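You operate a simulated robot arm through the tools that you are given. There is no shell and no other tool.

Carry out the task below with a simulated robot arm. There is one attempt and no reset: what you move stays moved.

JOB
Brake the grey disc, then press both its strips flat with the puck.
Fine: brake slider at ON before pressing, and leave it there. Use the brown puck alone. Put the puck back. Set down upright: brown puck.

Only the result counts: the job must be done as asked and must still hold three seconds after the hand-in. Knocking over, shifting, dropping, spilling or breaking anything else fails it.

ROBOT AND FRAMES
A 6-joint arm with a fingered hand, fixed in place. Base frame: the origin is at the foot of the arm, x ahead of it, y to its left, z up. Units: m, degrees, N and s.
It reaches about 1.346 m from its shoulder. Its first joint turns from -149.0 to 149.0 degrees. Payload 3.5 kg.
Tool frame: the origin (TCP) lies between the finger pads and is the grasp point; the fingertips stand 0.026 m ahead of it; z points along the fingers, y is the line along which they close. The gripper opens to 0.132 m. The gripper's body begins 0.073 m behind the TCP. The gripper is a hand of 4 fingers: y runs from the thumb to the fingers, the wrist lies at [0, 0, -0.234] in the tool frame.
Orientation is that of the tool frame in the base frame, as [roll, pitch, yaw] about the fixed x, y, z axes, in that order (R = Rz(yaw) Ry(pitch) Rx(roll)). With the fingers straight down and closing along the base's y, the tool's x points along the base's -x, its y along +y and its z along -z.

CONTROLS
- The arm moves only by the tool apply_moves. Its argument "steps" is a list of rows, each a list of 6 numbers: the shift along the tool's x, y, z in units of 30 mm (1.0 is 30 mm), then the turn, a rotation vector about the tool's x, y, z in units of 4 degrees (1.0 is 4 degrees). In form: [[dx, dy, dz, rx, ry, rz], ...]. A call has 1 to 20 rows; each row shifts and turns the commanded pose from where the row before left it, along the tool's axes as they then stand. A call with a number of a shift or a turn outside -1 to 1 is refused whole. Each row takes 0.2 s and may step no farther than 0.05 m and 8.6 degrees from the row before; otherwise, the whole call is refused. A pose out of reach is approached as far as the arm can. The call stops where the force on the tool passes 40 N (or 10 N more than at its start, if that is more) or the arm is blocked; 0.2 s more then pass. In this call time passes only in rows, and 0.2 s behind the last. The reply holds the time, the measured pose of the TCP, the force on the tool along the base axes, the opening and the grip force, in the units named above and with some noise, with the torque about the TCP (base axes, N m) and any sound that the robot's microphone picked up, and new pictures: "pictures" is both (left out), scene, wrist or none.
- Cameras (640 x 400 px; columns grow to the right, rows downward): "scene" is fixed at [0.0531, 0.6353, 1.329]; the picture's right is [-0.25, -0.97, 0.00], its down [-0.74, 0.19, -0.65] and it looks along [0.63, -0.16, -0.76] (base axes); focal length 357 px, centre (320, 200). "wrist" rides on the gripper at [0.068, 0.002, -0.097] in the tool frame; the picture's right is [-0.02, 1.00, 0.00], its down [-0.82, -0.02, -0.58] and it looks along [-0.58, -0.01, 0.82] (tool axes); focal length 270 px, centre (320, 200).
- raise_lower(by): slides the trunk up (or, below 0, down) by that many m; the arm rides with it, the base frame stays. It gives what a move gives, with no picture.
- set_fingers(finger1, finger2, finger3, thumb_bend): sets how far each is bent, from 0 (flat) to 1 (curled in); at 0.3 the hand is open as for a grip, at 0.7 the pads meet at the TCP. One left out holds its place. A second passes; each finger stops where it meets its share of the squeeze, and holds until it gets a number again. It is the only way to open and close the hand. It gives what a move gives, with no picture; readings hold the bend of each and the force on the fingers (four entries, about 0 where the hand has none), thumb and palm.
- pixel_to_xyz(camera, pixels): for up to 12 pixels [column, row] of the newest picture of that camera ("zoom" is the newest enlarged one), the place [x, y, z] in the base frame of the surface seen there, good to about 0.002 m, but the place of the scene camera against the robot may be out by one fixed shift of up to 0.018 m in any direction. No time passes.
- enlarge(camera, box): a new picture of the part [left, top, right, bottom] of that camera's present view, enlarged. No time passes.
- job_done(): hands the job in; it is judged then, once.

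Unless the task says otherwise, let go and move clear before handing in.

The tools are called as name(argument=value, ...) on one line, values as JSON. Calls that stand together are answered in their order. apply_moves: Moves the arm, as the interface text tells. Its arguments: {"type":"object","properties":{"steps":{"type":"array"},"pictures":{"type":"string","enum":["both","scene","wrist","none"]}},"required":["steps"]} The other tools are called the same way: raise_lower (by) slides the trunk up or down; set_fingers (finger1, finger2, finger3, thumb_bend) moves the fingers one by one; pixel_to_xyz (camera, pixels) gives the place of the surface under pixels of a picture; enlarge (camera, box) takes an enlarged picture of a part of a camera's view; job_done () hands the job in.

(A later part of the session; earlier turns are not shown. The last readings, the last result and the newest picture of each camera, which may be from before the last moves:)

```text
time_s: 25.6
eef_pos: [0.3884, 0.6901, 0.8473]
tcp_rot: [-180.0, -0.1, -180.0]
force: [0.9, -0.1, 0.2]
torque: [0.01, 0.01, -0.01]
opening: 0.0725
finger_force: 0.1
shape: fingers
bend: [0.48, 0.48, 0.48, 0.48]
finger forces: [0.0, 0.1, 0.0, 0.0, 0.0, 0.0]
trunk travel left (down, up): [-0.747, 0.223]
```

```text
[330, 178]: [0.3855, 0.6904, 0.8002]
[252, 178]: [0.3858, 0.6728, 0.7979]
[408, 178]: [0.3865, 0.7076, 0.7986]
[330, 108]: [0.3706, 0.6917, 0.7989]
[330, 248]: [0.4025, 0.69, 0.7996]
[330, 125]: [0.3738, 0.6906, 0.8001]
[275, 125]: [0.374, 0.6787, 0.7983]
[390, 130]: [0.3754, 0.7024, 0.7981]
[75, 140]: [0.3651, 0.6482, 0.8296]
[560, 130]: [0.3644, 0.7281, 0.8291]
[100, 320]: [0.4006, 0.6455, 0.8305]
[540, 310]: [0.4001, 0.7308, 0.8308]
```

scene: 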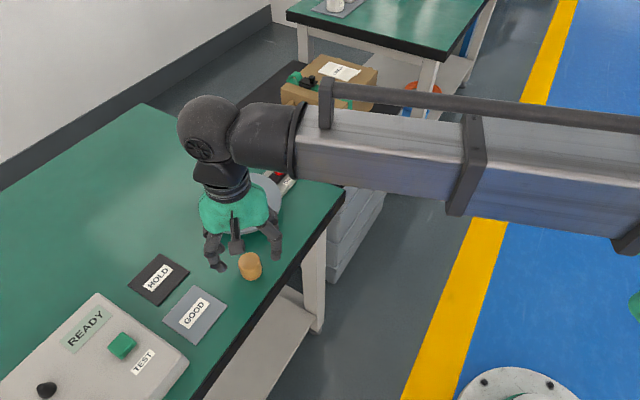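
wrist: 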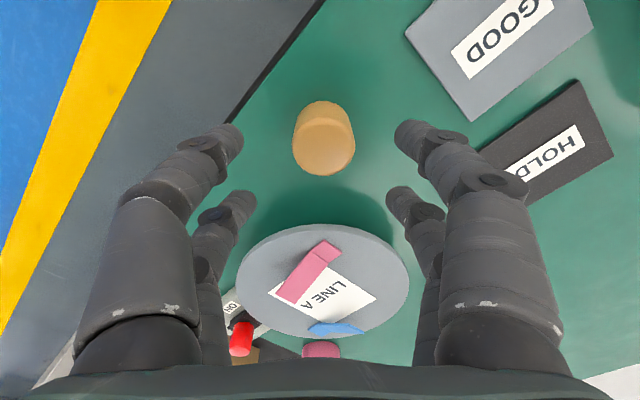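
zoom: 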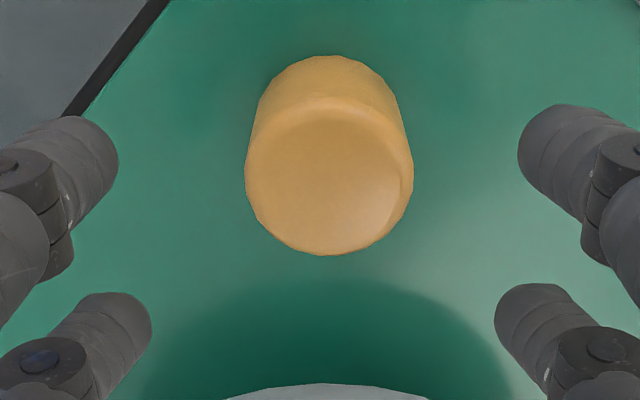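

The puck centre is (0.3865, 0.690), matching the TCP, with the fingers evenly spaced around it. I'll lower to grasp height (TCP z≈0.7935, tips 8 mm above the table).

raise_lower(by=-0.0545)

apply_moves(steps=[[0, 0, 0, 0, 0, 0]])

```text
time_s: 26.5
eef_pos: [0.3874, 0.689, 0.7932]
tcp_rot: [-180.0, 0.0, 180.0]
force: [0.2, -0.6, -0.2]
torque: [0.01, -0.01, 0.0]
opening: 0.0726
finger_force: 0.1
shape: fingers
bend: [0.48, 0.48, 0.48, 0.48]
finger forces: [0.1, 0.0, 0.1, 0.0, 0.1, 0.0]
trunk travel left (down, up): [-0.692, 0.278]
```

```text
time_s: 26.9
eef_pos: [0.3882, 0.6893, 0.7937]
tcp_rot: [-179.9, 0.0, 179.9]
force: [-0.2, -0.5, 0.3]
torque: [0.0, -0.05, 0.0]
opening: 0.0727
finger_force: 0.0
shape: fingers
bend: [0.48, 0.48, 0.48, 0.48]
finger forces: [0.0, 0.0, 0.1, 0.1, 0.0, 0.0]
trunk travel left (down, up): [-0.692, 0.278]
```

scene: 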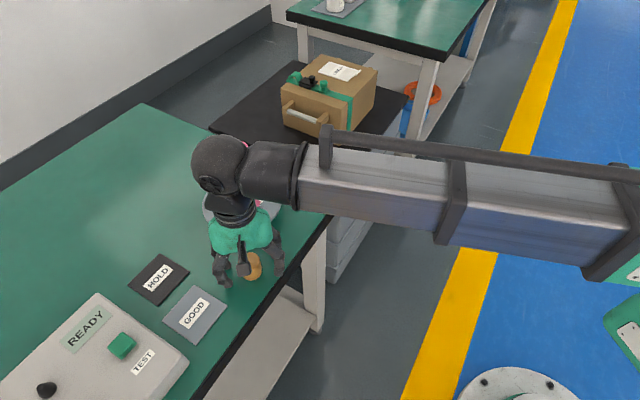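
wrist: 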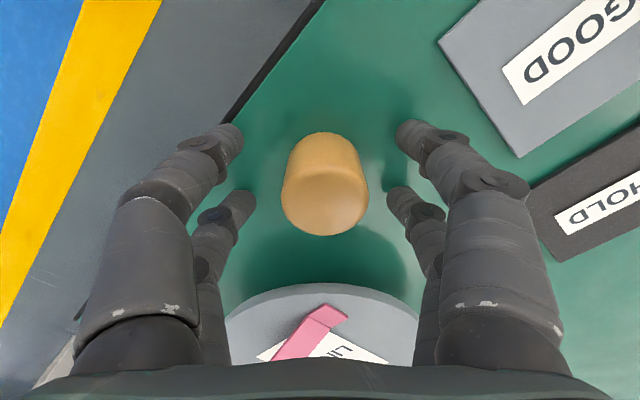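

The puck stands centred between the four fingers (wrist (324,185)). I'll close evenly in two stages.

set_fingers(finger1=0.58, finger2=0.58, finger3=0.58, thumb_bend=0.58)

set_fingers(finger1=0.7, finger2=0.7, finger3=0.7, thumb_bend=0.7)

apply_moves(steps=[[0, 0, 0, 0, 0, 0]])

```text
time_s: 27.9
eef_pos: [0.3872, 0.6885, 0.7926]
tcp_rot: [-179.9, 0.0, -179.9]
force: [0.0, -0.4, -0.6]
torque: [0.02, 0.0, 0.0]
opening: 0.0431
finger_force: 0.0
shape: fingers
bend: [0.57, 0.57, 0.57, 0.57]
finger forces: [0.1, 0.1, 0.0, 0.0, 0.0, 0.0]
trunk travel left (down, up): [-0.692, 0.278]
```

```text
time_s: 28.9
eef_pos: [0.3887, 0.6887, 0.7927]
tcp_rot: [180.0, 0.0, -180.0]
force: [0.4, 0.2, 0.8]
torque: [-0.02, 0.0, -0.03]
opening: 0.0181
finger_force: 8.7
shape: fingers
bend: [0.64, 0.65, 0.66, 0.67]
finger forces: [4.2, 4.1, 3.2, 0.1, 5.0, 0.0]
trunk travel left (down, up): [-0.692, 0.278]
```

```text
time_s: 29.3
eef_pos: [0.3876, 0.6889, 0.7928]
tcp_rot: [180.0, 0.0, -179.9]
force: [0.3, 0.3, -0.1]
torque: [0.0, 0.03, 0.02]
opening: 0.0181
finger_force: 8.5
shape: fingers
bend: [0.64, 0.65, 0.66, 0.67]
finger forces: [4.2, 4.2, 3.3, 0.0, 4.9, 0.0]
trunk travel left (down, up): [-0.692, 0.278]
```

scene: 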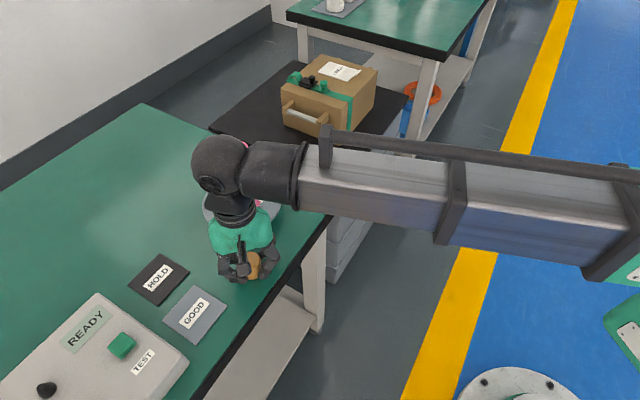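
wrist: 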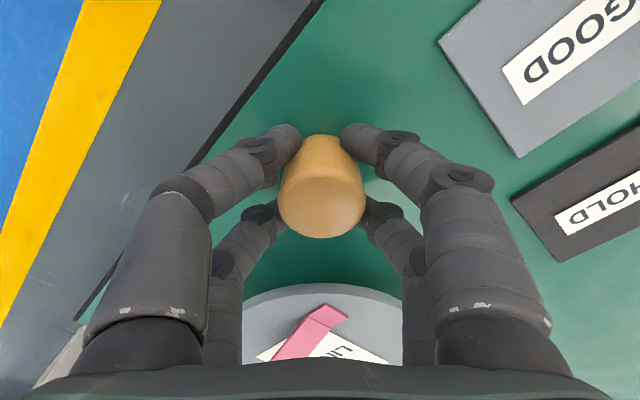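

The puck is held with about 4 N per finger, still upright (wrist (321,185)). I'll lift it with the trunk and look.

raise_lower(by=0.09)

apply_moves(steps=[[0, 0, 0, 0, 0, 0]])

enlarge(camera="wrist", box=[220, 200, 420, 330])

enlarge(camera="scene", box=[180, 150, 310, 280])

```text
time_s: 30.6
eef_pos: [0.3874, 0.6889, 0.8832]
tcp_rot: [180.0, 0.0, 180.0]
force: [-0.5, 0.6, -1.7]
torque: [-0.03, 0.02, 0.0]
opening: 0.0184
finger_force: 8.6
shape: fingers
bend: [0.64, 0.65, 0.66, 0.67]
finger forces: [4.2, 4.2, 3.3, 0.0, 5.0, 0.0]
trunk travel left (down, up): [-0.782, 0.188]
```

```text
time_s: 30.9
eef_pos: [0.3894, 0.6886, 0.8833]
tcp_rot: [180.0, 0.0, -179.9]
force: [0.0, -0.6, -0.7]
torque: [0.01, 0.0, 0.01]
opening: 0.0178
finger_force: 8.1
shape: fingers
bend: [0.64, 0.65, 0.66, 0.67]
finger forces: [4.2, 4.3, 3.3, 0.0, 5.0, 0.1]
trunk travel left (down, up): [-0.782, 0.188]
```

scene: 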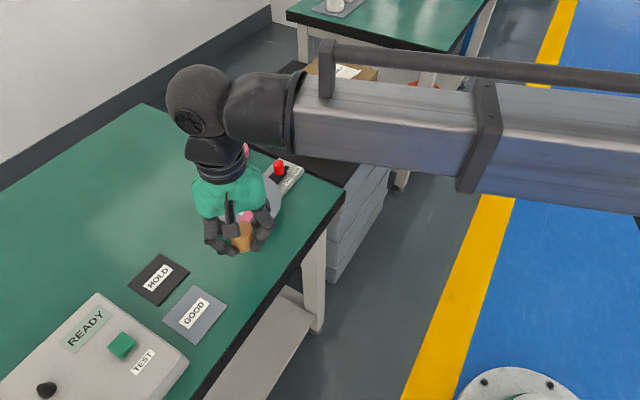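
wrist: 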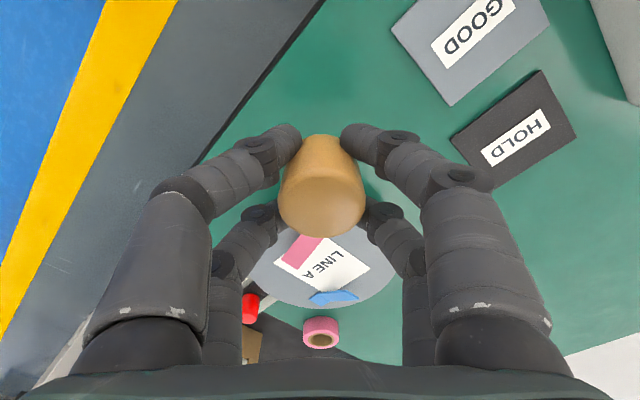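

```text
3.08 times, centred on (320, 265) of wrist
```

zoom: 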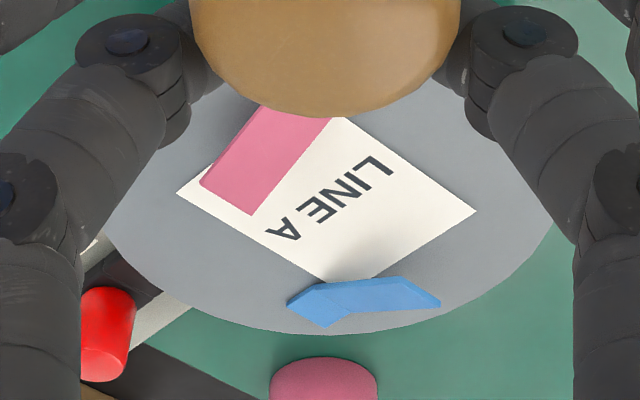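

```text
3.08 times, centred on (245, 215) of scene
```

zoom: 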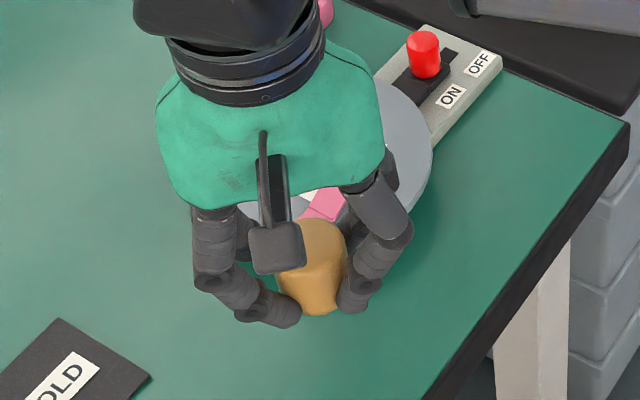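

The wrist zoom clearly shows the pink tip (zoom (226,197)) and the blue strip from its flat end (zoom (307,315)) to its raised tip (zoom (420,290)). I'll measure those points.

pixel_to_xyz(camera="wrist", pixels=[[283, 260], [297, 268], [291, 262], [305, 243], [311, 299], [322, 304], [319, 294], [328, 298], [346, 292], [357, 297], [340, 296], [330, 296]])

pixel_to_xyz(camera="wrist", pixels=[[279, 262], [364, 270], [322, 150], [322, 180], [322, 225], [290, 195], [354, 195], [345, 275]])

```text
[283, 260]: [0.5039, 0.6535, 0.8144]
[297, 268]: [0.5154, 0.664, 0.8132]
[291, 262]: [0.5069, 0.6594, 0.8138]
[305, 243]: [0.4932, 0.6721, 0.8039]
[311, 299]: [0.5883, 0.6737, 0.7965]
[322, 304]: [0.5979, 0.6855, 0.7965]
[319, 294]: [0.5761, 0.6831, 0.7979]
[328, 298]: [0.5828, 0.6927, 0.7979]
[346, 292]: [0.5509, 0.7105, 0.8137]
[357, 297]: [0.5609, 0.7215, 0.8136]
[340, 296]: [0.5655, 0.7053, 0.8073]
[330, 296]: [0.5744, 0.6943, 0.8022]
```

```text
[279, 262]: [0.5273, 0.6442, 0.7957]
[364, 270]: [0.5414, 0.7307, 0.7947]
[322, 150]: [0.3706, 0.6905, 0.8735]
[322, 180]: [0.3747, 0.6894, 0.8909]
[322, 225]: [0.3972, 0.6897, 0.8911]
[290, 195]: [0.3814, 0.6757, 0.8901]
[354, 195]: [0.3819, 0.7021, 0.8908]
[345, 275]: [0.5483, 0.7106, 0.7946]
```

Both strips' axes run near 130°, with pink raised centre ≈(0.496,0.673) and blue raised centre ≈(0.568,0.702), tips at z≈0.814. I'll turn the held puck 45° so the fingers straddle the strips, and move it over the pink one, puck bottom at ~0.85.

apply_moves(steps=[[0, 0, 0, 0, 0, 0.9375], [0, 0, 0, 0, 0, 0.9375], [0, 0, 0, 0, 0, 0.9375], [0, 0, 0, 0, 0, 0.9375], [0, 0, 0, 0, 0, 0.9375], [0, 0, 0, 0, 0, 0.9375], [0, 0, 0, 0, 0, 0.9375], [0, 0, 0, 0, 0, 0.9375], [0, 0, 0, 0, 0, 0.9375], [0, 0, 0, 0, 0, 0.9375], [0, 0, 0, 0, 0, 0.9375], [0, 0, 0, 0, 0, 0.9375], [-0.5866, 0.436, 0, 0, 0, 0], [-0.5866, 0.436, 0, 0, 0, 0], [-0.5866, 0.436, 0, 0, 0, 0], [-0.5866, 0.436, 0, 0, 0, 0], [-0.5866, 0.436, 0, 0, 0, 0], [0, 0, 0, 0, 0, 0]])

enlarge(camera="scene", box=[180, 130, 310, 260])

```text
time_s: 34.8
eef_pos: [0.498, 0.6747, 0.8826]
tcp_rot: [180.0, 0.0, 135.0]
force: [-1.3, 0.2, -0.9]
torque: [-0.01, -0.03, 0.02]
opening: 0.0179
finger_force: 8.7
shape: fingers
bend: [0.64, 0.65, 0.66, 0.67]
finger forces: [4.3, 4.4, 3.3, 0.0, 5.0, 0.0]
trunk travel left (down, up): [-0.782, 0.188]
```

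scene: 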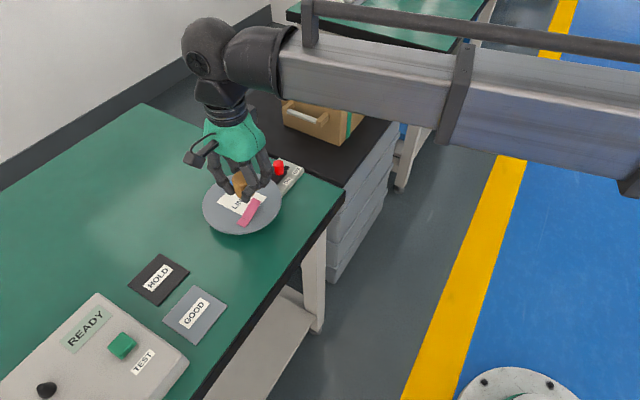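
wrist: 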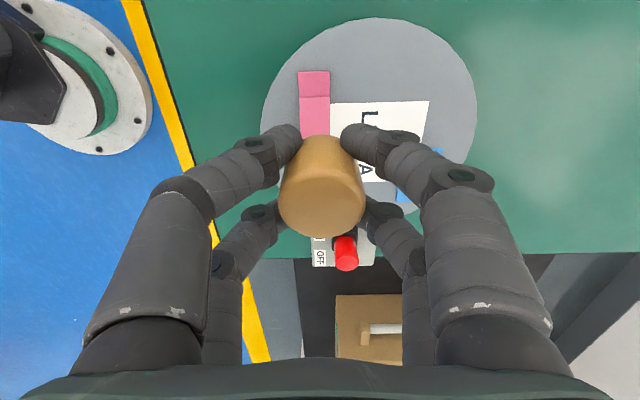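

```text
3.08 times, centred on (245, 195) of scene
```

zoom: 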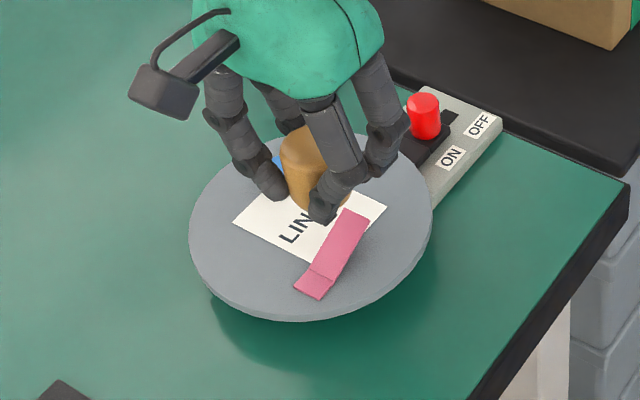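

The pink strip (wrist (314,72)→(314,135)) runs straight under the puck, aligned with tool x. I'll measure its flat end and crease to place the press.

pixel_to_xyz(camera="wrist", pixels=[[300, 74], [328, 73], [301, 97], [328, 97], [301, 130], [328, 130], [314, 97], [314, 73], [265, 120], [474, 110], [375, 20]])

pixel_to_xyz(camera="zoom", pixels=[[350, 212], [367, 218], [310, 272], [330, 284], [296, 285], [318, 298], [305, 150], [320, 200]])

```text
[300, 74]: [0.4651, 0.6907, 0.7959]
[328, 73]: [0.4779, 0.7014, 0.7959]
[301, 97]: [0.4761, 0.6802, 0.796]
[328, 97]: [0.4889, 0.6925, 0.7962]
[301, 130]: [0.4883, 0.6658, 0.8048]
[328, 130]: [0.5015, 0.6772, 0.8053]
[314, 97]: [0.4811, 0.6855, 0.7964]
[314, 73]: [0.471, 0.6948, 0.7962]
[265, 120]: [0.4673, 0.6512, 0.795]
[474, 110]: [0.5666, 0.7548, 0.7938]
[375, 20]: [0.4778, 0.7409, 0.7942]
```

```text
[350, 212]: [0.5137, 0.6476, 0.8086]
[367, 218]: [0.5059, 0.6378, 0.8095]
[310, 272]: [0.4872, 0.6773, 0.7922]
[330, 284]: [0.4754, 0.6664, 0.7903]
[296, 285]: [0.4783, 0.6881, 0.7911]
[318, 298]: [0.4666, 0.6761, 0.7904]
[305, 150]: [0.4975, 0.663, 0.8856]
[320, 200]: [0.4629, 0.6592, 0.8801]
```

Pink's crease is at (0.4825,0.6864) with a 42 mm flap; the puck is centred across it. I'll nudge 2 mm toward the tip and lower to just above contact.

apply_moves(steps=[[-0.08, 0, 0, 0, 0, 0], [0, 0, 0, 0, 0, 0]], pictures="none")

raise_lower(by=-0.034)

apply_moves(steps=[[0, 0, 0, 0, 0, 0]])

enlarge(camera="scene", box=[200, 150, 300, 240])

```text
time_s: 35.4
eef_pos: [0.4997, 0.6717, 0.8825]
tcp_rot: [-180.0, 0.1, 135.1]
force: [-0.5, 0.2, -1.2]
torque: [0.0, 0.03, -0.02]
opening: 0.0181
finger_force: 8.5
shape: fingers
bend: [0.64, 0.65, 0.66, 0.67]
finger forces: [4.2, 4.3, 3.4, 0.0, 4.9, 0.0]
trunk travel left (down, up): [-0.782, 0.188]
```

```text
time_s: 36.1
eef_pos: [0.4979, 0.6721, 0.8503]
tcp_rot: [-179.9, 0.0, 135.1]
force: [-0.5, 0.4, -1.8]
torque: [0.02, -0.02, 0.01]
opening: 0.0179
finger_force: 8.5
shape: fingers
bend: [0.64, 0.65, 0.66, 0.67]
finger forces: [4.2, 4.3, 3.3, 0.0, 5.0, 0.0]
trunk travel left (down, up): [-0.748, 0.222]
```

```text
time_s: 36.5
eef_pos: [0.5, 0.6711, 0.8495]
tcp_rot: [180.0, 0.0, 135.0]
force: [-0.4, -0.6, -1.4]
torque: [-0.01, -0.01, -0.02]
opening: 0.0181
finger_force: 8.7
shape: fingers
bend: [0.64, 0.65, 0.66, 0.67]
finger forces: [4.3, 4.3, 3.3, 0.1, 5.0, 0.0]
trunk travel left (down, up): [-0.748, 0.222]
```

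scene: 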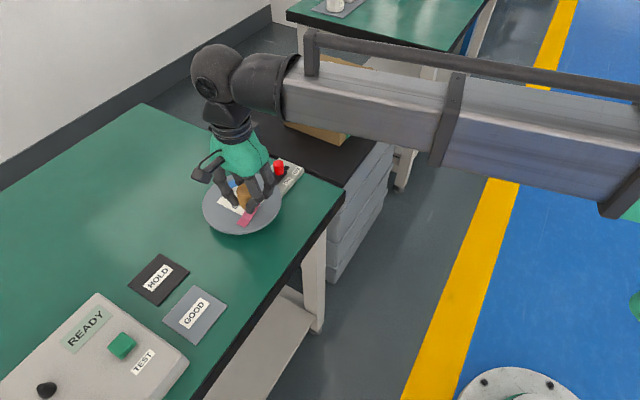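
wrist: 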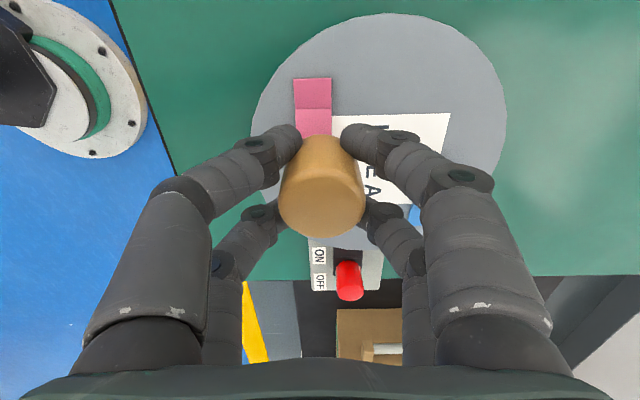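

```text
4.44 times, centred on (250, 195) of scene
```

zoom: 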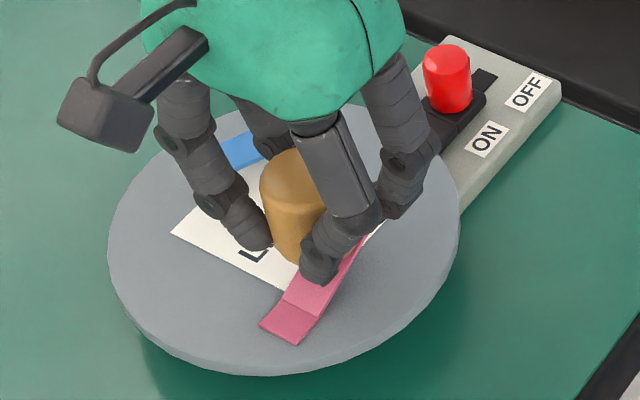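

The puck hovers just over the pink flap; measurements and the wrist view (strip centre col 313, puck col 322) show the puck ~2–3 mm too far in +y. I'll shift and then lower gently in small trunk steps.

apply_moves(steps=[[0, -0.08, 0, 0, 0, 0], [0, 0, 0, 0, 0, 0]], pictures="wrist")

raise_lower(by=-0.008)

raise_lower(by=-0.004)

```text
time_s: 37.1
eef_pos: [0.4972, 0.6707, 0.8495]
tcp_rot: [-180.0, 0.1, 135.0]
force: [0.1, -0.8, -1.5]
torque: [-0.02, 0.01, -0.03]
opening: 0.0181
finger_force: 8.3
shape: fingers
bend: [0.64, 0.65, 0.66, 0.67]
finger forces: [4.3, 4.4, 3.4, 0.1, 4.9, 0.1]
trunk travel left (down, up): [-0.748, 0.222]
```

wrist: 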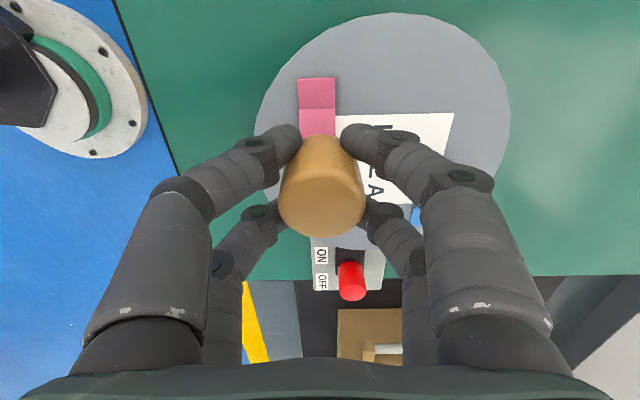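

```text
time_s: 37.7
eef_pos: [0.4965, 0.6702, 0.8408]
tcp_rot: [-179.9, 0.1, 135.0]
force: [-0.7, 0.7, -1.2]
torque: [0.01, 0.0, 0.0]
opening: 0.018
finger_force: 8.4
shape: fingers
bend: [0.64, 0.65, 0.66, 0.67]
finger forces: [4.3, 4.3, 3.5, 0.1, 5.1, 0.1]
trunk travel left (down, up): [-0.74, 0.23]
```

```text
time_s: 38.2
eef_pos: [0.4976, 0.6703, 0.8367]
tcp_rot: [-179.9, 0.0, 135.0]
force: [-1.0, 0.3, -0.2]
torque: [-0.04, 0.0, 0.03]
opening: 0.0181
finger_force: 8.4
shape: fingers
bend: [0.64, 0.65, 0.66, 0.67]
finger forces: [4.4, 4.3, 3.5, 0.0, 5.1, 0.0]
trunk travel left (down, up): [-0.736, 0.234]
```

The tool's downward load dropped from −1.5 N to −0.2 N, so the puck is lightly on the flap. I'll keep lowering in small steps.

raise_lower(by=-0.003)

raise_lower(by=-0.002)

apply_moves(steps=[[0, 0, 0, 0, 0, 0]])

enlarge(camera="scene", box=[200, 150, 300, 240])

```text
time_s: 38.8
eef_pos: [0.4987, 0.6705, 0.835]
tcp_rot: [-179.9, 0.0, 135.0]
force: [0.1, -0.2, -0.6]
torque: [0.0, 0.02, 0.0]
opening: 0.0182
finger_force: 9.1
shape: fingers
bend: [0.64, 0.65, 0.66, 0.67]
finger forces: [4.3, 4.3, 3.5, 0.0, 5.1, 0.0]
trunk travel left (down, up): [-0.733, 0.237]
```

```text
time_s: 39.3
eef_pos: [0.4975, 0.6706, 0.8311]
tcp_rot: [180.0, 0.0, 134.9]
force: [-0.4, -0.2, -1.6]
torque: [0.0, 0.01, -0.01]
opening: 0.0178
finger_force: 8.4
shape: fingers
bend: [0.64, 0.65, 0.66, 0.67]
finger forces: [4.3, 4.4, 3.4, 0.0, 5.1, 0.0]
trunk travel left (down, up): [-0.731, 0.239]
```

```text
time_s: 39.7
eef_pos: [0.4987, 0.6698, 0.8323]
tcp_rot: [-180.0, -0.1, 135.0]
force: [-0.2, 0.7, -1.3]
torque: [-0.02, 0.04, 0.01]
opening: 0.0182
finger_force: 8.6
shape: fingers
bend: [0.64, 0.65, 0.66, 0.67]
finger forces: [4.3, 4.4, 3.5, 0.1, 5.2, 0.0]
trunk travel left (down, up): [-0.731, 0.239]
```

scene: 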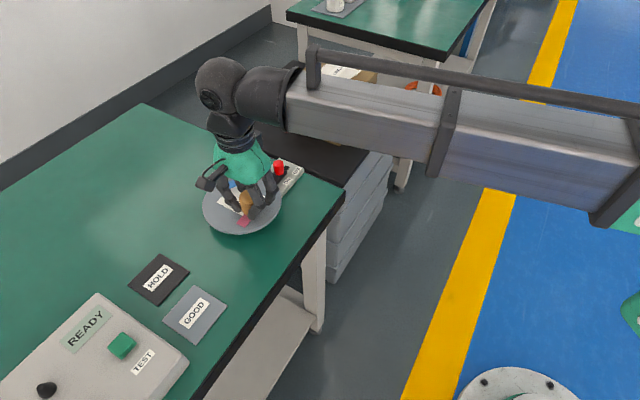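
wrist: 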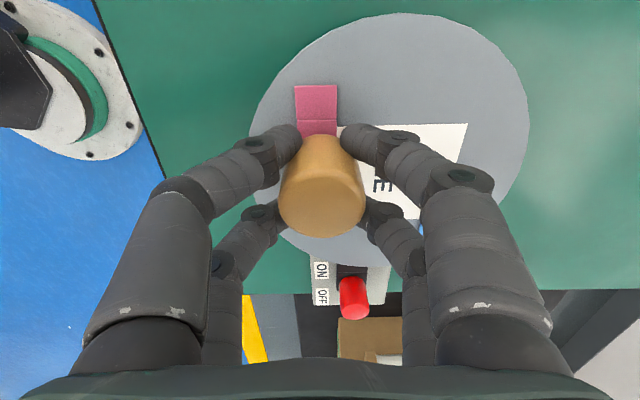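

```text
4.44 times, centred on (250, 195) of scene
```

zoom: 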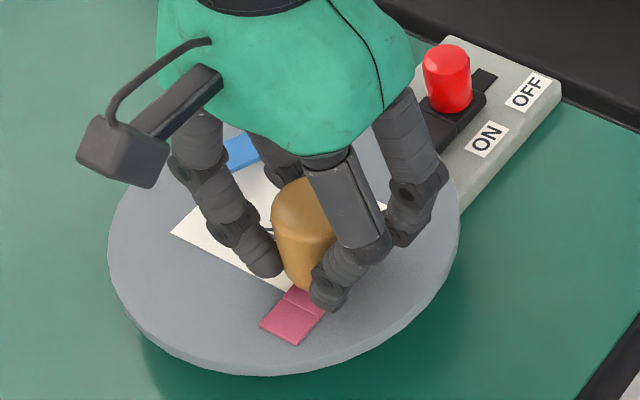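

No notable force yet at TCP z≈0.832 (puck bottom ≈0.7985). I'll continue down in 1.5 mm steps until the force rises.

raise_lower(by=-0.0015)

raise_lower(by=-0.0015)

```text
time_s: 40.2
eef_pos: [0.4971, 0.6695, 0.8311]
tcp_rot: [-179.9, -0.1, 135.1]
force: [-0.2, 0.4, -0.9]
torque: [0.01, 0.03, 0.0]
opening: 0.0179
finger_force: 8.4
shape: fingers
bend: [0.64, 0.65, 0.66, 0.67]
finger forces: [4.3, 4.4, 3.5, 0.0, 5.1, 0.1]
trunk travel left (down, up): [-0.73, 0.24]
```

```text
time_s: 40.7
eef_pos: [0.4978, 0.6698, 0.8281]
tcp_rot: [-180.0, 0.0, 134.9]
force: [0.0, -0.5, -0.2]
torque: [-0.01, -0.02, -0.03]
opening: 0.0178
finger_force: 9.1
shape: fingers
bend: [0.64, 0.65, 0.66, 0.67]
finger forces: [4.3, 4.5, 3.6, 0.0, 5.1, 0.0]
trunk travel left (down, up): [-0.728, 0.242]
```

raise_lower(by=-0.001)

raise_lower(by=-0.001)

```text
time_s: 41.2
eef_pos: [0.4981, 0.6709, 0.8288]
tcp_rot: [-180.0, 0.0, 135.0]
force: [0.2, 0.9, 4.7]
torque: [0.03, -0.03, -0.03]
opening: 0.0178
finger_force: 9.7
shape: fingers
bend: [0.64, 0.65, 0.66, 0.67]
finger forces: [5.2, 5.0, 3.8, 0.0, 5.3, 0.1]
trunk travel left (down, up): [-0.727, 0.243]
```

```text
time_s: 41.7
eef_pos: [0.4989, 0.6707, 0.8274]
tcp_rot: [-179.9, 0.1, 135.0]
force: [1.4, 1.2, 9.6]
torque: [0.04, -0.01, -0.02]
opening: 0.0174
finger_force: 10.6
shape: fingers
bend: [0.65, 0.65, 0.67, 0.68]
finger forces: [5.7, 5.6, 4.4, 0.1, 5.8, 0.1]
trunk travel left (down, up): [-0.726, 0.244]
```

Pressing force is now ~11 N at TCP z≈0.828, so the flap is against the disc. I'll press 1.5 mm more and hold briefly.

raise_lower(by=-0.0015)

apply_moves(steps=[[0, 0, 0, 0, 0, 0], [0, 0, 0, 0, 0, 0], [0, 0, 0, 0, 0, 0]])

enlarge(camera="scene", box=[200, 150, 300, 240])

```text
time_s: 42.2
eef_pos: [0.4966, 0.6702, 0.8265]
tcp_rot: [179.9, 0.0, 135.1]
force: [1.9, 1.1, 14.8]
torque: [0.05, -0.03, 0.01]
opening: 0.0167
finger_force: 12.8
shape: fingers
bend: [0.65, 0.66, 0.67, 0.68]
finger forces: [6.7, 6.6, 5.0, 0.1, 6.3, 0.1]
trunk travel left (down, up): [-0.725, 0.245]
```

```text
time_s: 43.0
eef_pos: [0.4973, 0.6692, 0.8268]
tcp_rot: [179.8, 0.0, 135.0]
force: [2.0, 1.6, 15.9]
torque: [0.05, -0.05, -0.01]
opening: 0.0168
finger_force: 12.9
shape: fingers
bend: [0.65, 0.66, 0.67, 0.68]
finger forces: [6.8, 6.7, 4.8, 0.0, 6.1, 0.0]
trunk travel left (down, up): [-0.725, 0.245]
```

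scene: 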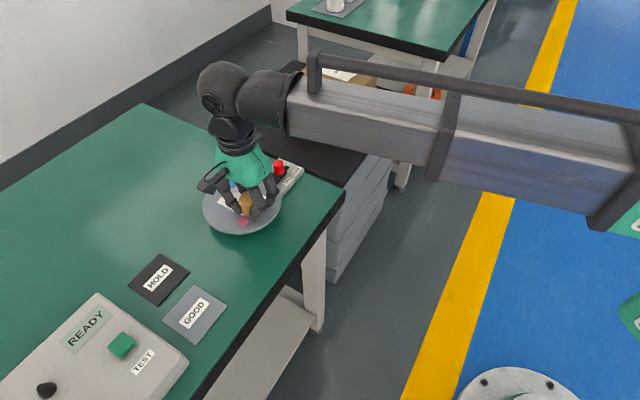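
wrist: 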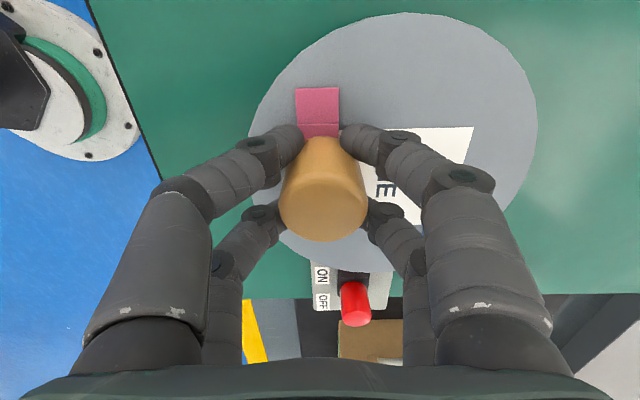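

```text
4.44 times, centred on (250, 195) of scene
```

zoom: 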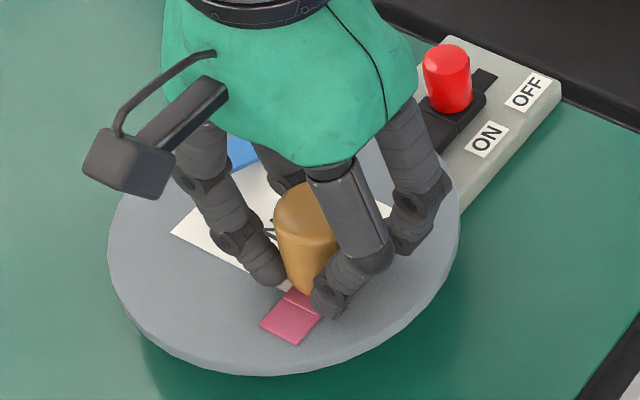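

About 16 N is on the puck with the strip pinned flat and the disc unmoved. I'll lift 45 mm and check whether the pink strip stays flat.

raise_lower(by=0.045)

apply_moves(steps=[[0.5, 0, 0, 0, 0, 0], [0.5, 0, 0, 0, 0, 0], [0.5, 0, 0, 0, 0, 0], [0.5, 0, 0, 0, 0, 0], [0, 0, 0, 0, 0, 0]])

enlarge(camera="scene", box=[190, 150, 310, 250])

```text
time_s: 43.9
eef_pos: [0.4975, 0.6712, 0.8702]
tcp_rot: [180.0, 0.0, 135.0]
force: [0.0, 0.7, -0.7]
torque: [-0.02, 0.04, 0.02]
opening: 0.0172
finger_force: 10.3
shape: fingers
bend: [0.65, 0.65, 0.66, 0.68]
finger forces: [5.3, 5.4, 4.4, 0.0, 5.6, 0.0]
trunk travel left (down, up): [-0.77, 0.2]
```

```text
time_s: 45.1
eef_pos: [0.4553, 0.7132, 0.8705]
tcp_rot: [-180.0, 0.0, 135.0]
force: [0.9, 0.1, -0.9]
torque: [-0.02, 0.03, 0.0]
opening: 0.0169
finger_force: 10.4
shape: fingers
bend: [0.65, 0.65, 0.66, 0.68]
finger forces: [5.3, 5.5, 4.5, 0.0, 5.5, 0.1]
trunk travel left (down, up): [-0.77, 0.2]
```

scene: 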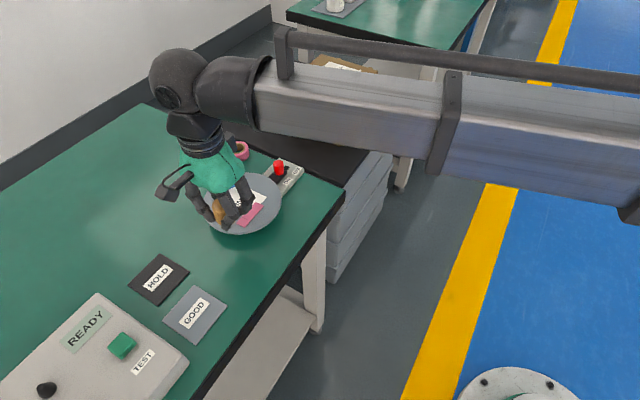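
wrist: 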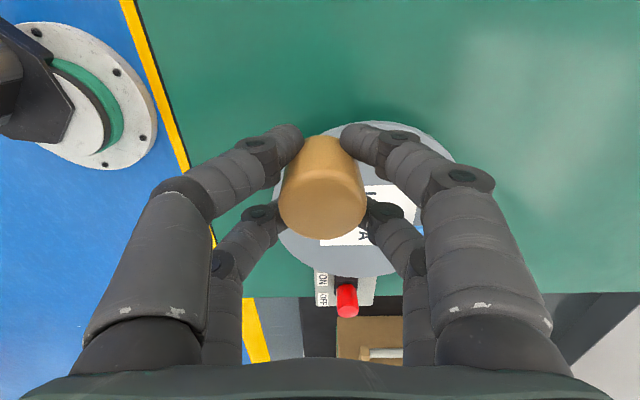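

```text
4.00 times, centred on (250, 200) of scene
```

zoom: 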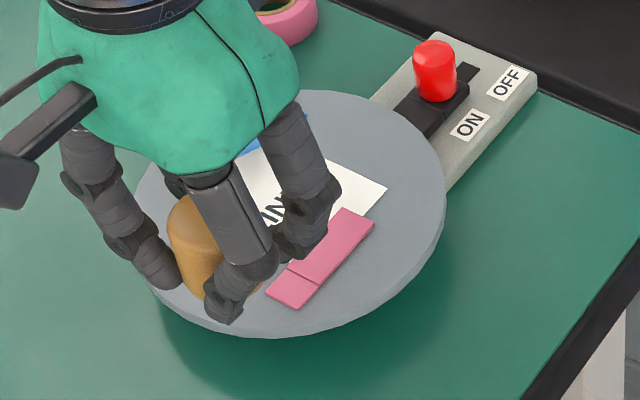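

The pink strip now lies flat in the scene zoom (tip (360,220), flat end (285,290)). I'll confirm its heights.

pixel_to_xyz(camera="zoom", pixels=[[342, 212], [370, 224], [355, 222], [330, 250], [305, 268], [300, 283], [285, 295], [390, 250], [350, 280], [410, 200], [185, 215], [200, 270]])

```text
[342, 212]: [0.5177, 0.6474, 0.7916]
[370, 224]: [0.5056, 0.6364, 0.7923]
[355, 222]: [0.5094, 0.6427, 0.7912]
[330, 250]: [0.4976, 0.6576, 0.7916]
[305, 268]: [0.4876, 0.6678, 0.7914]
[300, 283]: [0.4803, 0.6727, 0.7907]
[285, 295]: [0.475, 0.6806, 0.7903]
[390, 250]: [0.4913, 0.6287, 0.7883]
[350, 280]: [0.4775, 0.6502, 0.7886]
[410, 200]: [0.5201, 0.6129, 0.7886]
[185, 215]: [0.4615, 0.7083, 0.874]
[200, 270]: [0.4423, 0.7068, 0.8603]
```

The pink strip reads 0.791–0.792 all along against 0.7885 for the disc (scene frame), so it is flat. Next I'll carry the puck over the blue flap at about (0.567, 0.703).

apply_moves(steps=[[-0.5686, 0.4794, 0, 0, 0, 0], [-0.5686, 0.4794, 0, 0, 0, 0], [-0.5686, 0.4794, 0, 0, 0, 0], [-0.5686, 0.4794, 0, 0, 0, 0], [-0.5686, 0.4794, 0, 0, 0, 0], [0, 0, 0, 0, 0, 0]])

enlarge(camera="scene", box=[190, 140, 310, 240])

enlarge(camera="wrist", box=[230, 0, 470, 150])

```text
time_s: 46.5
eef_pos: [0.5677, 0.7053, 0.8713]
tcp_rot: [180.0, 0.0, 135.1]
force: [-0.5, -0.6, -0.8]
torque: [0.03, -0.01, -0.01]
opening: 0.0168
finger_force: 10.5
shape: fingers
bend: [0.65, 0.65, 0.66, 0.68]
finger forces: [5.2, 5.4, 4.5, 0.0, 5.6, 0.1]
trunk travel left (down, up): [-0.77, 0.2]
```

scene: 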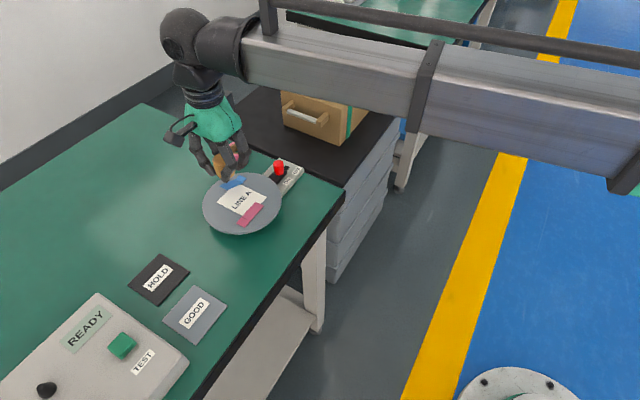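
wrist: 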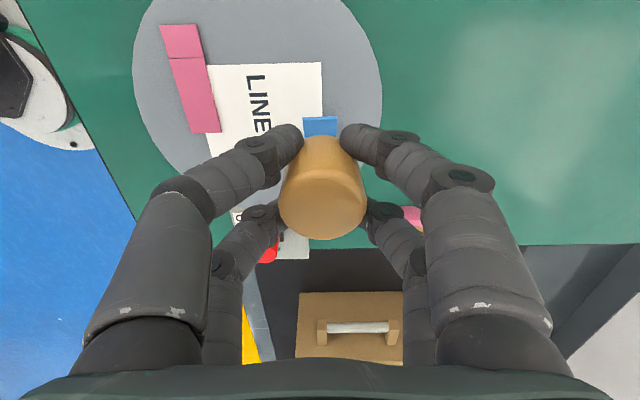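

```text
4.00 times, centred on (250, 190) of scene
```

zoom: 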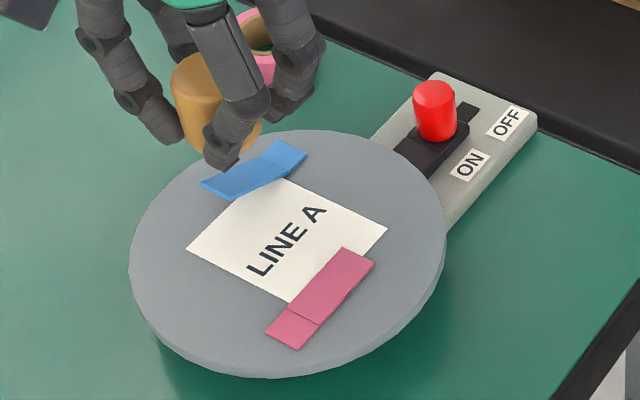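

```text
2.67 times, centred on (350, 75) of wrist
```

zoom: 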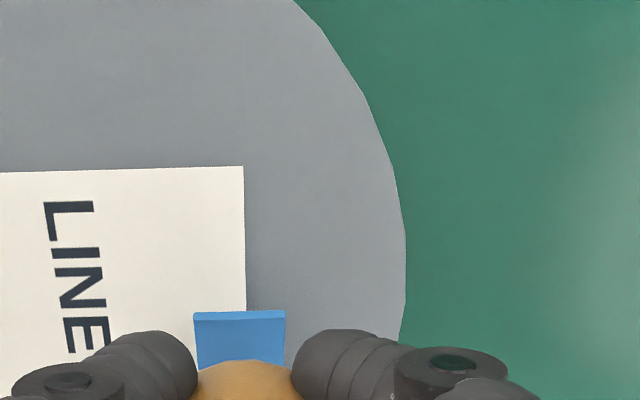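

The blue flap's tip edge shows at wrist (303–338,117), well centred on the puck column, and the disc's label hasn't shifted. I'll measure the blue strip's corners again for the along-strip position.

pixel_to_xyz(camera="wrist", pixels=[[305, 120], [336, 119], [320, 122], [320, 131]])

enlarge(camera="scene", box=[210, 155, 290, 235])

pixel_to_xyz(camera="zoom", pixels=[[245, 120], [205, 130], [320, 95], [360, 110]])

```text
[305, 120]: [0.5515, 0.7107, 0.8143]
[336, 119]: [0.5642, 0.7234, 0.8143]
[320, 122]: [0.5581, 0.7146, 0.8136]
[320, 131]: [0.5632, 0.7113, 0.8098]
```

```text
5.00 times, centred on (250, 195) of scene
```

zoom: 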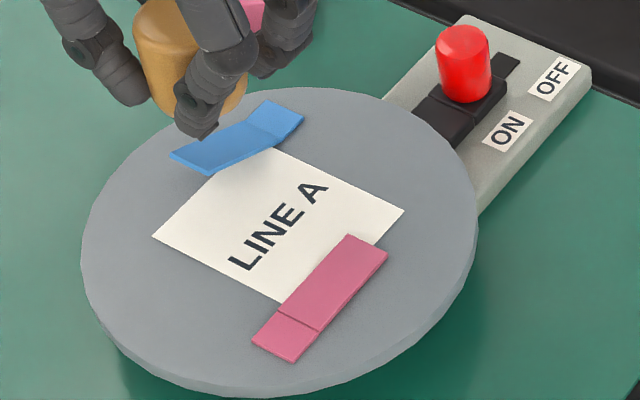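

```text
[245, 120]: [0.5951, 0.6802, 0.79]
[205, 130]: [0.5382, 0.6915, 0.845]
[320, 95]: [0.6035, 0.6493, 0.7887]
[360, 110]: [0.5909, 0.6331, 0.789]
```

The blue tip centre is (0.558,0.717), so the puck at about (0.567,0.704) covers the flap well. I'll lower to just above the pressing height.

raise_lower(by=-0.03)

raise_lower(by=-0.008)

raise_lower(by=-0.003)

apply_moves(steps=[[0, 0, 0, 0, 0, 0]])

enlarge(camera="scene", box=[190, 140, 310, 240])

```text
time_s: 47.2
eef_pos: [0.5662, 0.7054, 0.8407]
tcp_rot: [179.9, 0.0, 134.9]
force: [-0.2, 0.4, -0.5]
torque: [0.03, 0.04, -0.01]
opening: 0.0171
finger_force: 10.1
shape: fingers
bend: [0.65, 0.65, 0.66, 0.68]
finger forces: [5.2, 5.3, 4.5, 0.1, 5.5, 0.0]
trunk travel left (down, up): [-0.74, 0.23]
```

```text
time_s: 47.8
eef_pos: [0.5664, 0.7057, 0.8328]
tcp_rot: [-180.0, -0.1, 135.0]
force: [0.4, -0.8, -1.3]
torque: [0.03, 0.01, -0.02]
opening: 0.0172
finger_force: 10.3
shape: fingers
bend: [0.65, 0.65, 0.66, 0.68]
finger forces: [5.4, 5.4, 4.6, 0.0, 5.5, 0.1]
trunk travel left (down, up): [-0.732, 0.238]
```

```text
time_s: 48.3
eef_pos: [0.5669, 0.7058, 0.8292]
tcp_rot: [180.0, -0.1, 134.9]
force: [0.9, -0.1, -1.0]
torque: [-0.01, 0.0, 0.0]
opening: 0.0169
finger_force: 10.4
shape: fingers
bend: [0.65, 0.65, 0.66, 0.68]
finger forces: [5.4, 5.4, 4.5, 0.1, 5.6, 0.1]
trunk travel left (down, up): [-0.729, 0.241]
```

```text
time_s: 48.7
eef_pos: [0.5668, 0.706, 0.83]
tcp_rot: [-179.9, 0.0, 135.0]
force: [0.9, 0.0, -1.3]
torque: [-0.01, 0.03, 0.01]
opening: 0.0169
finger_force: 9.9
shape: fingers
bend: [0.65, 0.65, 0.66, 0.68]
finger forces: [5.4, 5.5, 4.5, 0.0, 5.6, 0.0]
trunk travel left (down, up): [-0.729, 0.241]
```

scene: 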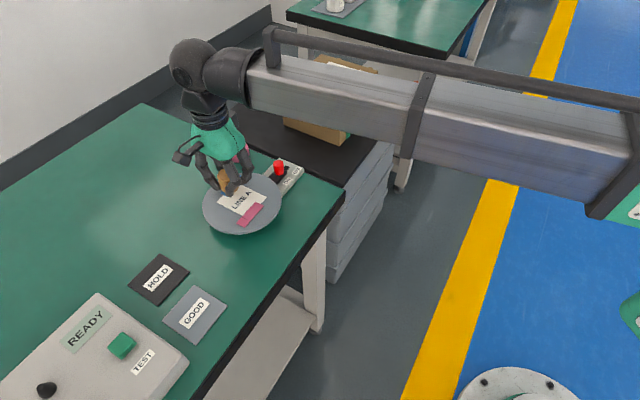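
wrist: 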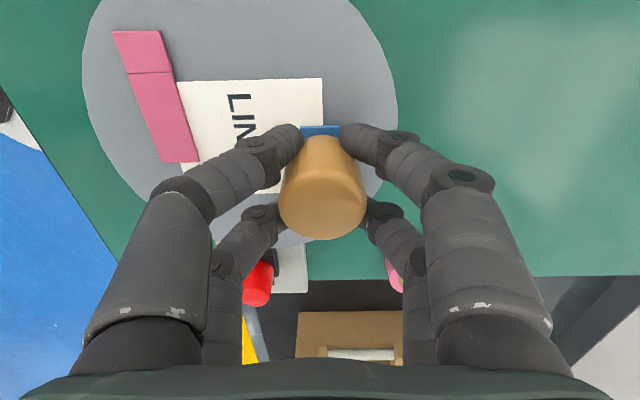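

```text
4.00 times, centred on (250, 190) of scene
```

zoom: 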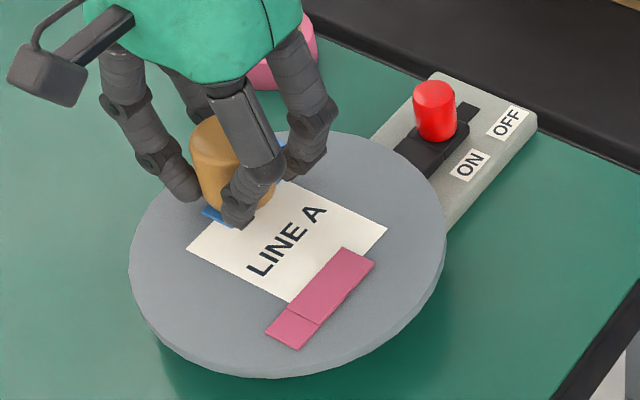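

The flap is nearly down with no load; its tip still peeks out about 3 mm past the puck (wrist (320,130)). I'll lift 6 mm, shift 2.5 mm toward the tip, and then press.

raise_lower(by=0.008)

apply_moves(steps=[[0.08, 0, 0, 0, 0, 0], [0, 0, 0, 0, 0, 0]], pictures="none")

raise_lower(by=-0.008)

raise_lower(by=-0.0015)

raise_lower(by=-0.001)

```text
time_s: 49.3
eef_pos: [0.5665, 0.7059, 0.839]
tcp_rot: [180.0, 0.0, 135.0]
force: [-1.0, 0.0, -0.9]
torque: [0.0, 0.02, -0.03]
opening: 0.017
finger_force: 10.6
shape: fingers
bend: [0.65, 0.65, 0.66, 0.68]
finger forces: [5.4, 5.5, 4.5, 0.1, 5.6, 0.1]
trunk travel left (down, up): [-0.737, 0.233]
```

```text
time_s: 49.9
eef_pos: [0.5636, 0.7072, 0.8376]
tcp_rot: [180.0, 0.0, 135.0]
force: [0.0, 0.9, -1.4]
torque: [0.01, -0.01, 0.0]
opening: 0.017
finger_force: 10.1
shape: fingers
bend: [0.65, 0.65, 0.66, 0.68]
finger forces: [5.3, 5.4, 4.5, 0.1, 5.7, 0.1]
trunk travel left (down, up): [-0.737, 0.233]
```

```text
time_s: 50.5
eef_pos: [0.564, 0.7071, 0.8294]
tcp_rot: [-180.0, -0.1, 135.1]
force: [-0.2, -0.5, -0.7]
torque: [0.03, 0.02, 0.02]
opening: 0.017
finger_force: 10.3
shape: fingers
bend: [0.65, 0.65, 0.66, 0.68]
finger forces: [5.4, 5.4, 4.5, 0.0, 5.6, 0.1]
trunk travel left (down, up): [-0.729, 0.241]
```

```text
time_s: 51.0
eef_pos: [0.564, 0.7072, 0.8282]
tcp_rot: [179.9, 0.0, 135.0]
force: [-0.1, 0.7, 2.3]
torque: [-0.03, 0.0, 0.0]
opening: 0.0171
finger_force: 10.6
shape: fingers
bend: [0.65, 0.66, 0.67, 0.68]
finger forces: [5.6, 5.4, 4.5, 0.0, 5.6, 0.0]
trunk travel left (down, up): [-0.727, 0.243]
```

```text
time_s: 51.5
eef_pos: [0.5637, 0.7069, 0.8275]
tcp_rot: [-180.0, 0.0, 134.9]
force: [-0.2, 1.2, 5.6]
torque: [-0.01, -0.07, 0.01]
opening: 0.0168
finger_force: 11.8
shape: fingers
bend: [0.65, 0.66, 0.67, 0.68]
finger forces: [6.0, 5.8, 4.9, 0.0, 5.9, 0.1]
trunk travel left (down, up): [-0.726, 0.244]
```

The pressing force has risen to about 7 N on the blue strip. I'll press in 1 mm steps up to about the same 16 N as for pink, and hold.

raise_lower(by=-0.0012)

raise_lower(by=-0.001)

apply_moves(steps=[[0, 0, 0, 0, 0, 0], [0, 0, 0, 0, 0, 0], [0, 0, 0, 0, 0, 0]])

enlarge(camera="scene", box=[190, 140, 310, 240])

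```text
time_s: 52.0
eef_pos: [0.564, 0.7067, 0.8271]
tcp_rot: [179.9, 0.1, 135.1]
force: [0.7, 2.4, 10.5]
torque: [0.01, -0.09, -0.01]
opening: 0.0171
finger_force: 11.9
shape: fingers
bend: [0.65, 0.66, 0.68, 0.68]
finger forces: [6.9, 6.4, 5.1, 0.1, 6.0, 0.1]
trunk travel left (down, up): [-0.725, 0.245]
```

```text
time_s: 52.5
eef_pos: [0.5643, 0.7073, 0.8251]
tcp_rot: [179.9, -0.1, 135.0]
force: [0.9, 3.4, 14.3]
torque: [0.07, -0.04, 0.06]
opening: 0.0168
finger_force: 13.1
shape: fingers
bend: [0.65, 0.66, 0.68, 0.68]
finger forces: [7.8, 7.2, 5.0, 0.1, 6.6, 0.1]
trunk travel left (down, up): [-0.724, 0.246]
```

```text
time_s: 53.3
eef_pos: [0.5649, 0.7067, 0.8262]
tcp_rot: [179.9, -0.1, 135.0]
force: [0.8, 2.9, 14.4]
torque: [0.08, -0.09, -0.01]
opening: 0.0168
finger_force: 13.2
shape: fingers
bend: [0.65, 0.66, 0.68, 0.68]
finger forces: [8.3, 7.2, 4.8, 0.1, 6.6, 0.1]
trunk travel left (down, up): [-0.724, 0.246]
```

scene: 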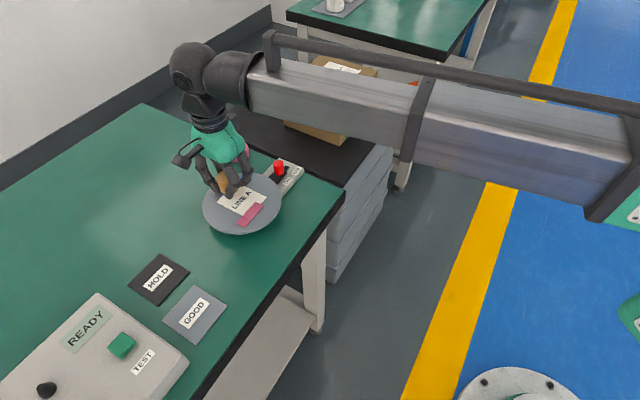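
wrist: 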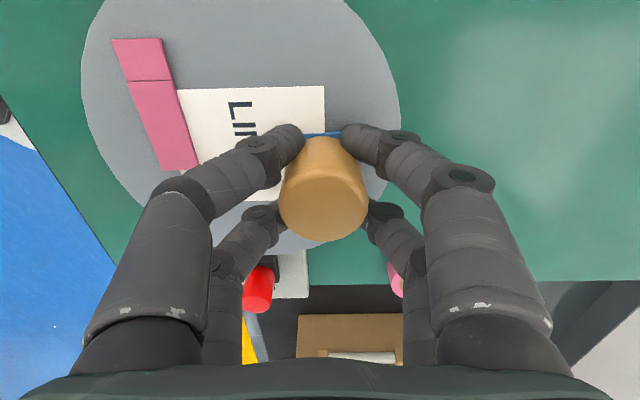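

```text
4.00 times, centred on (250, 190) of scene
```

zoom: 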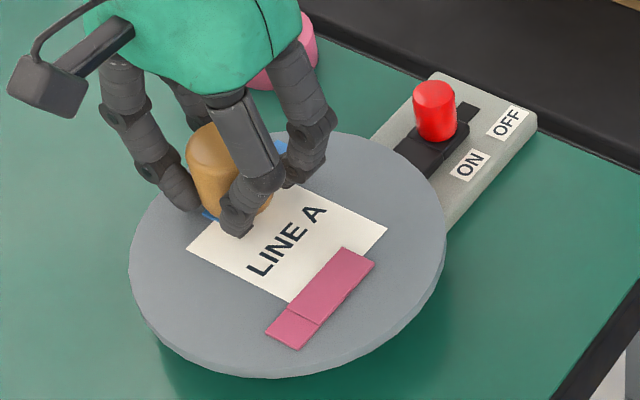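

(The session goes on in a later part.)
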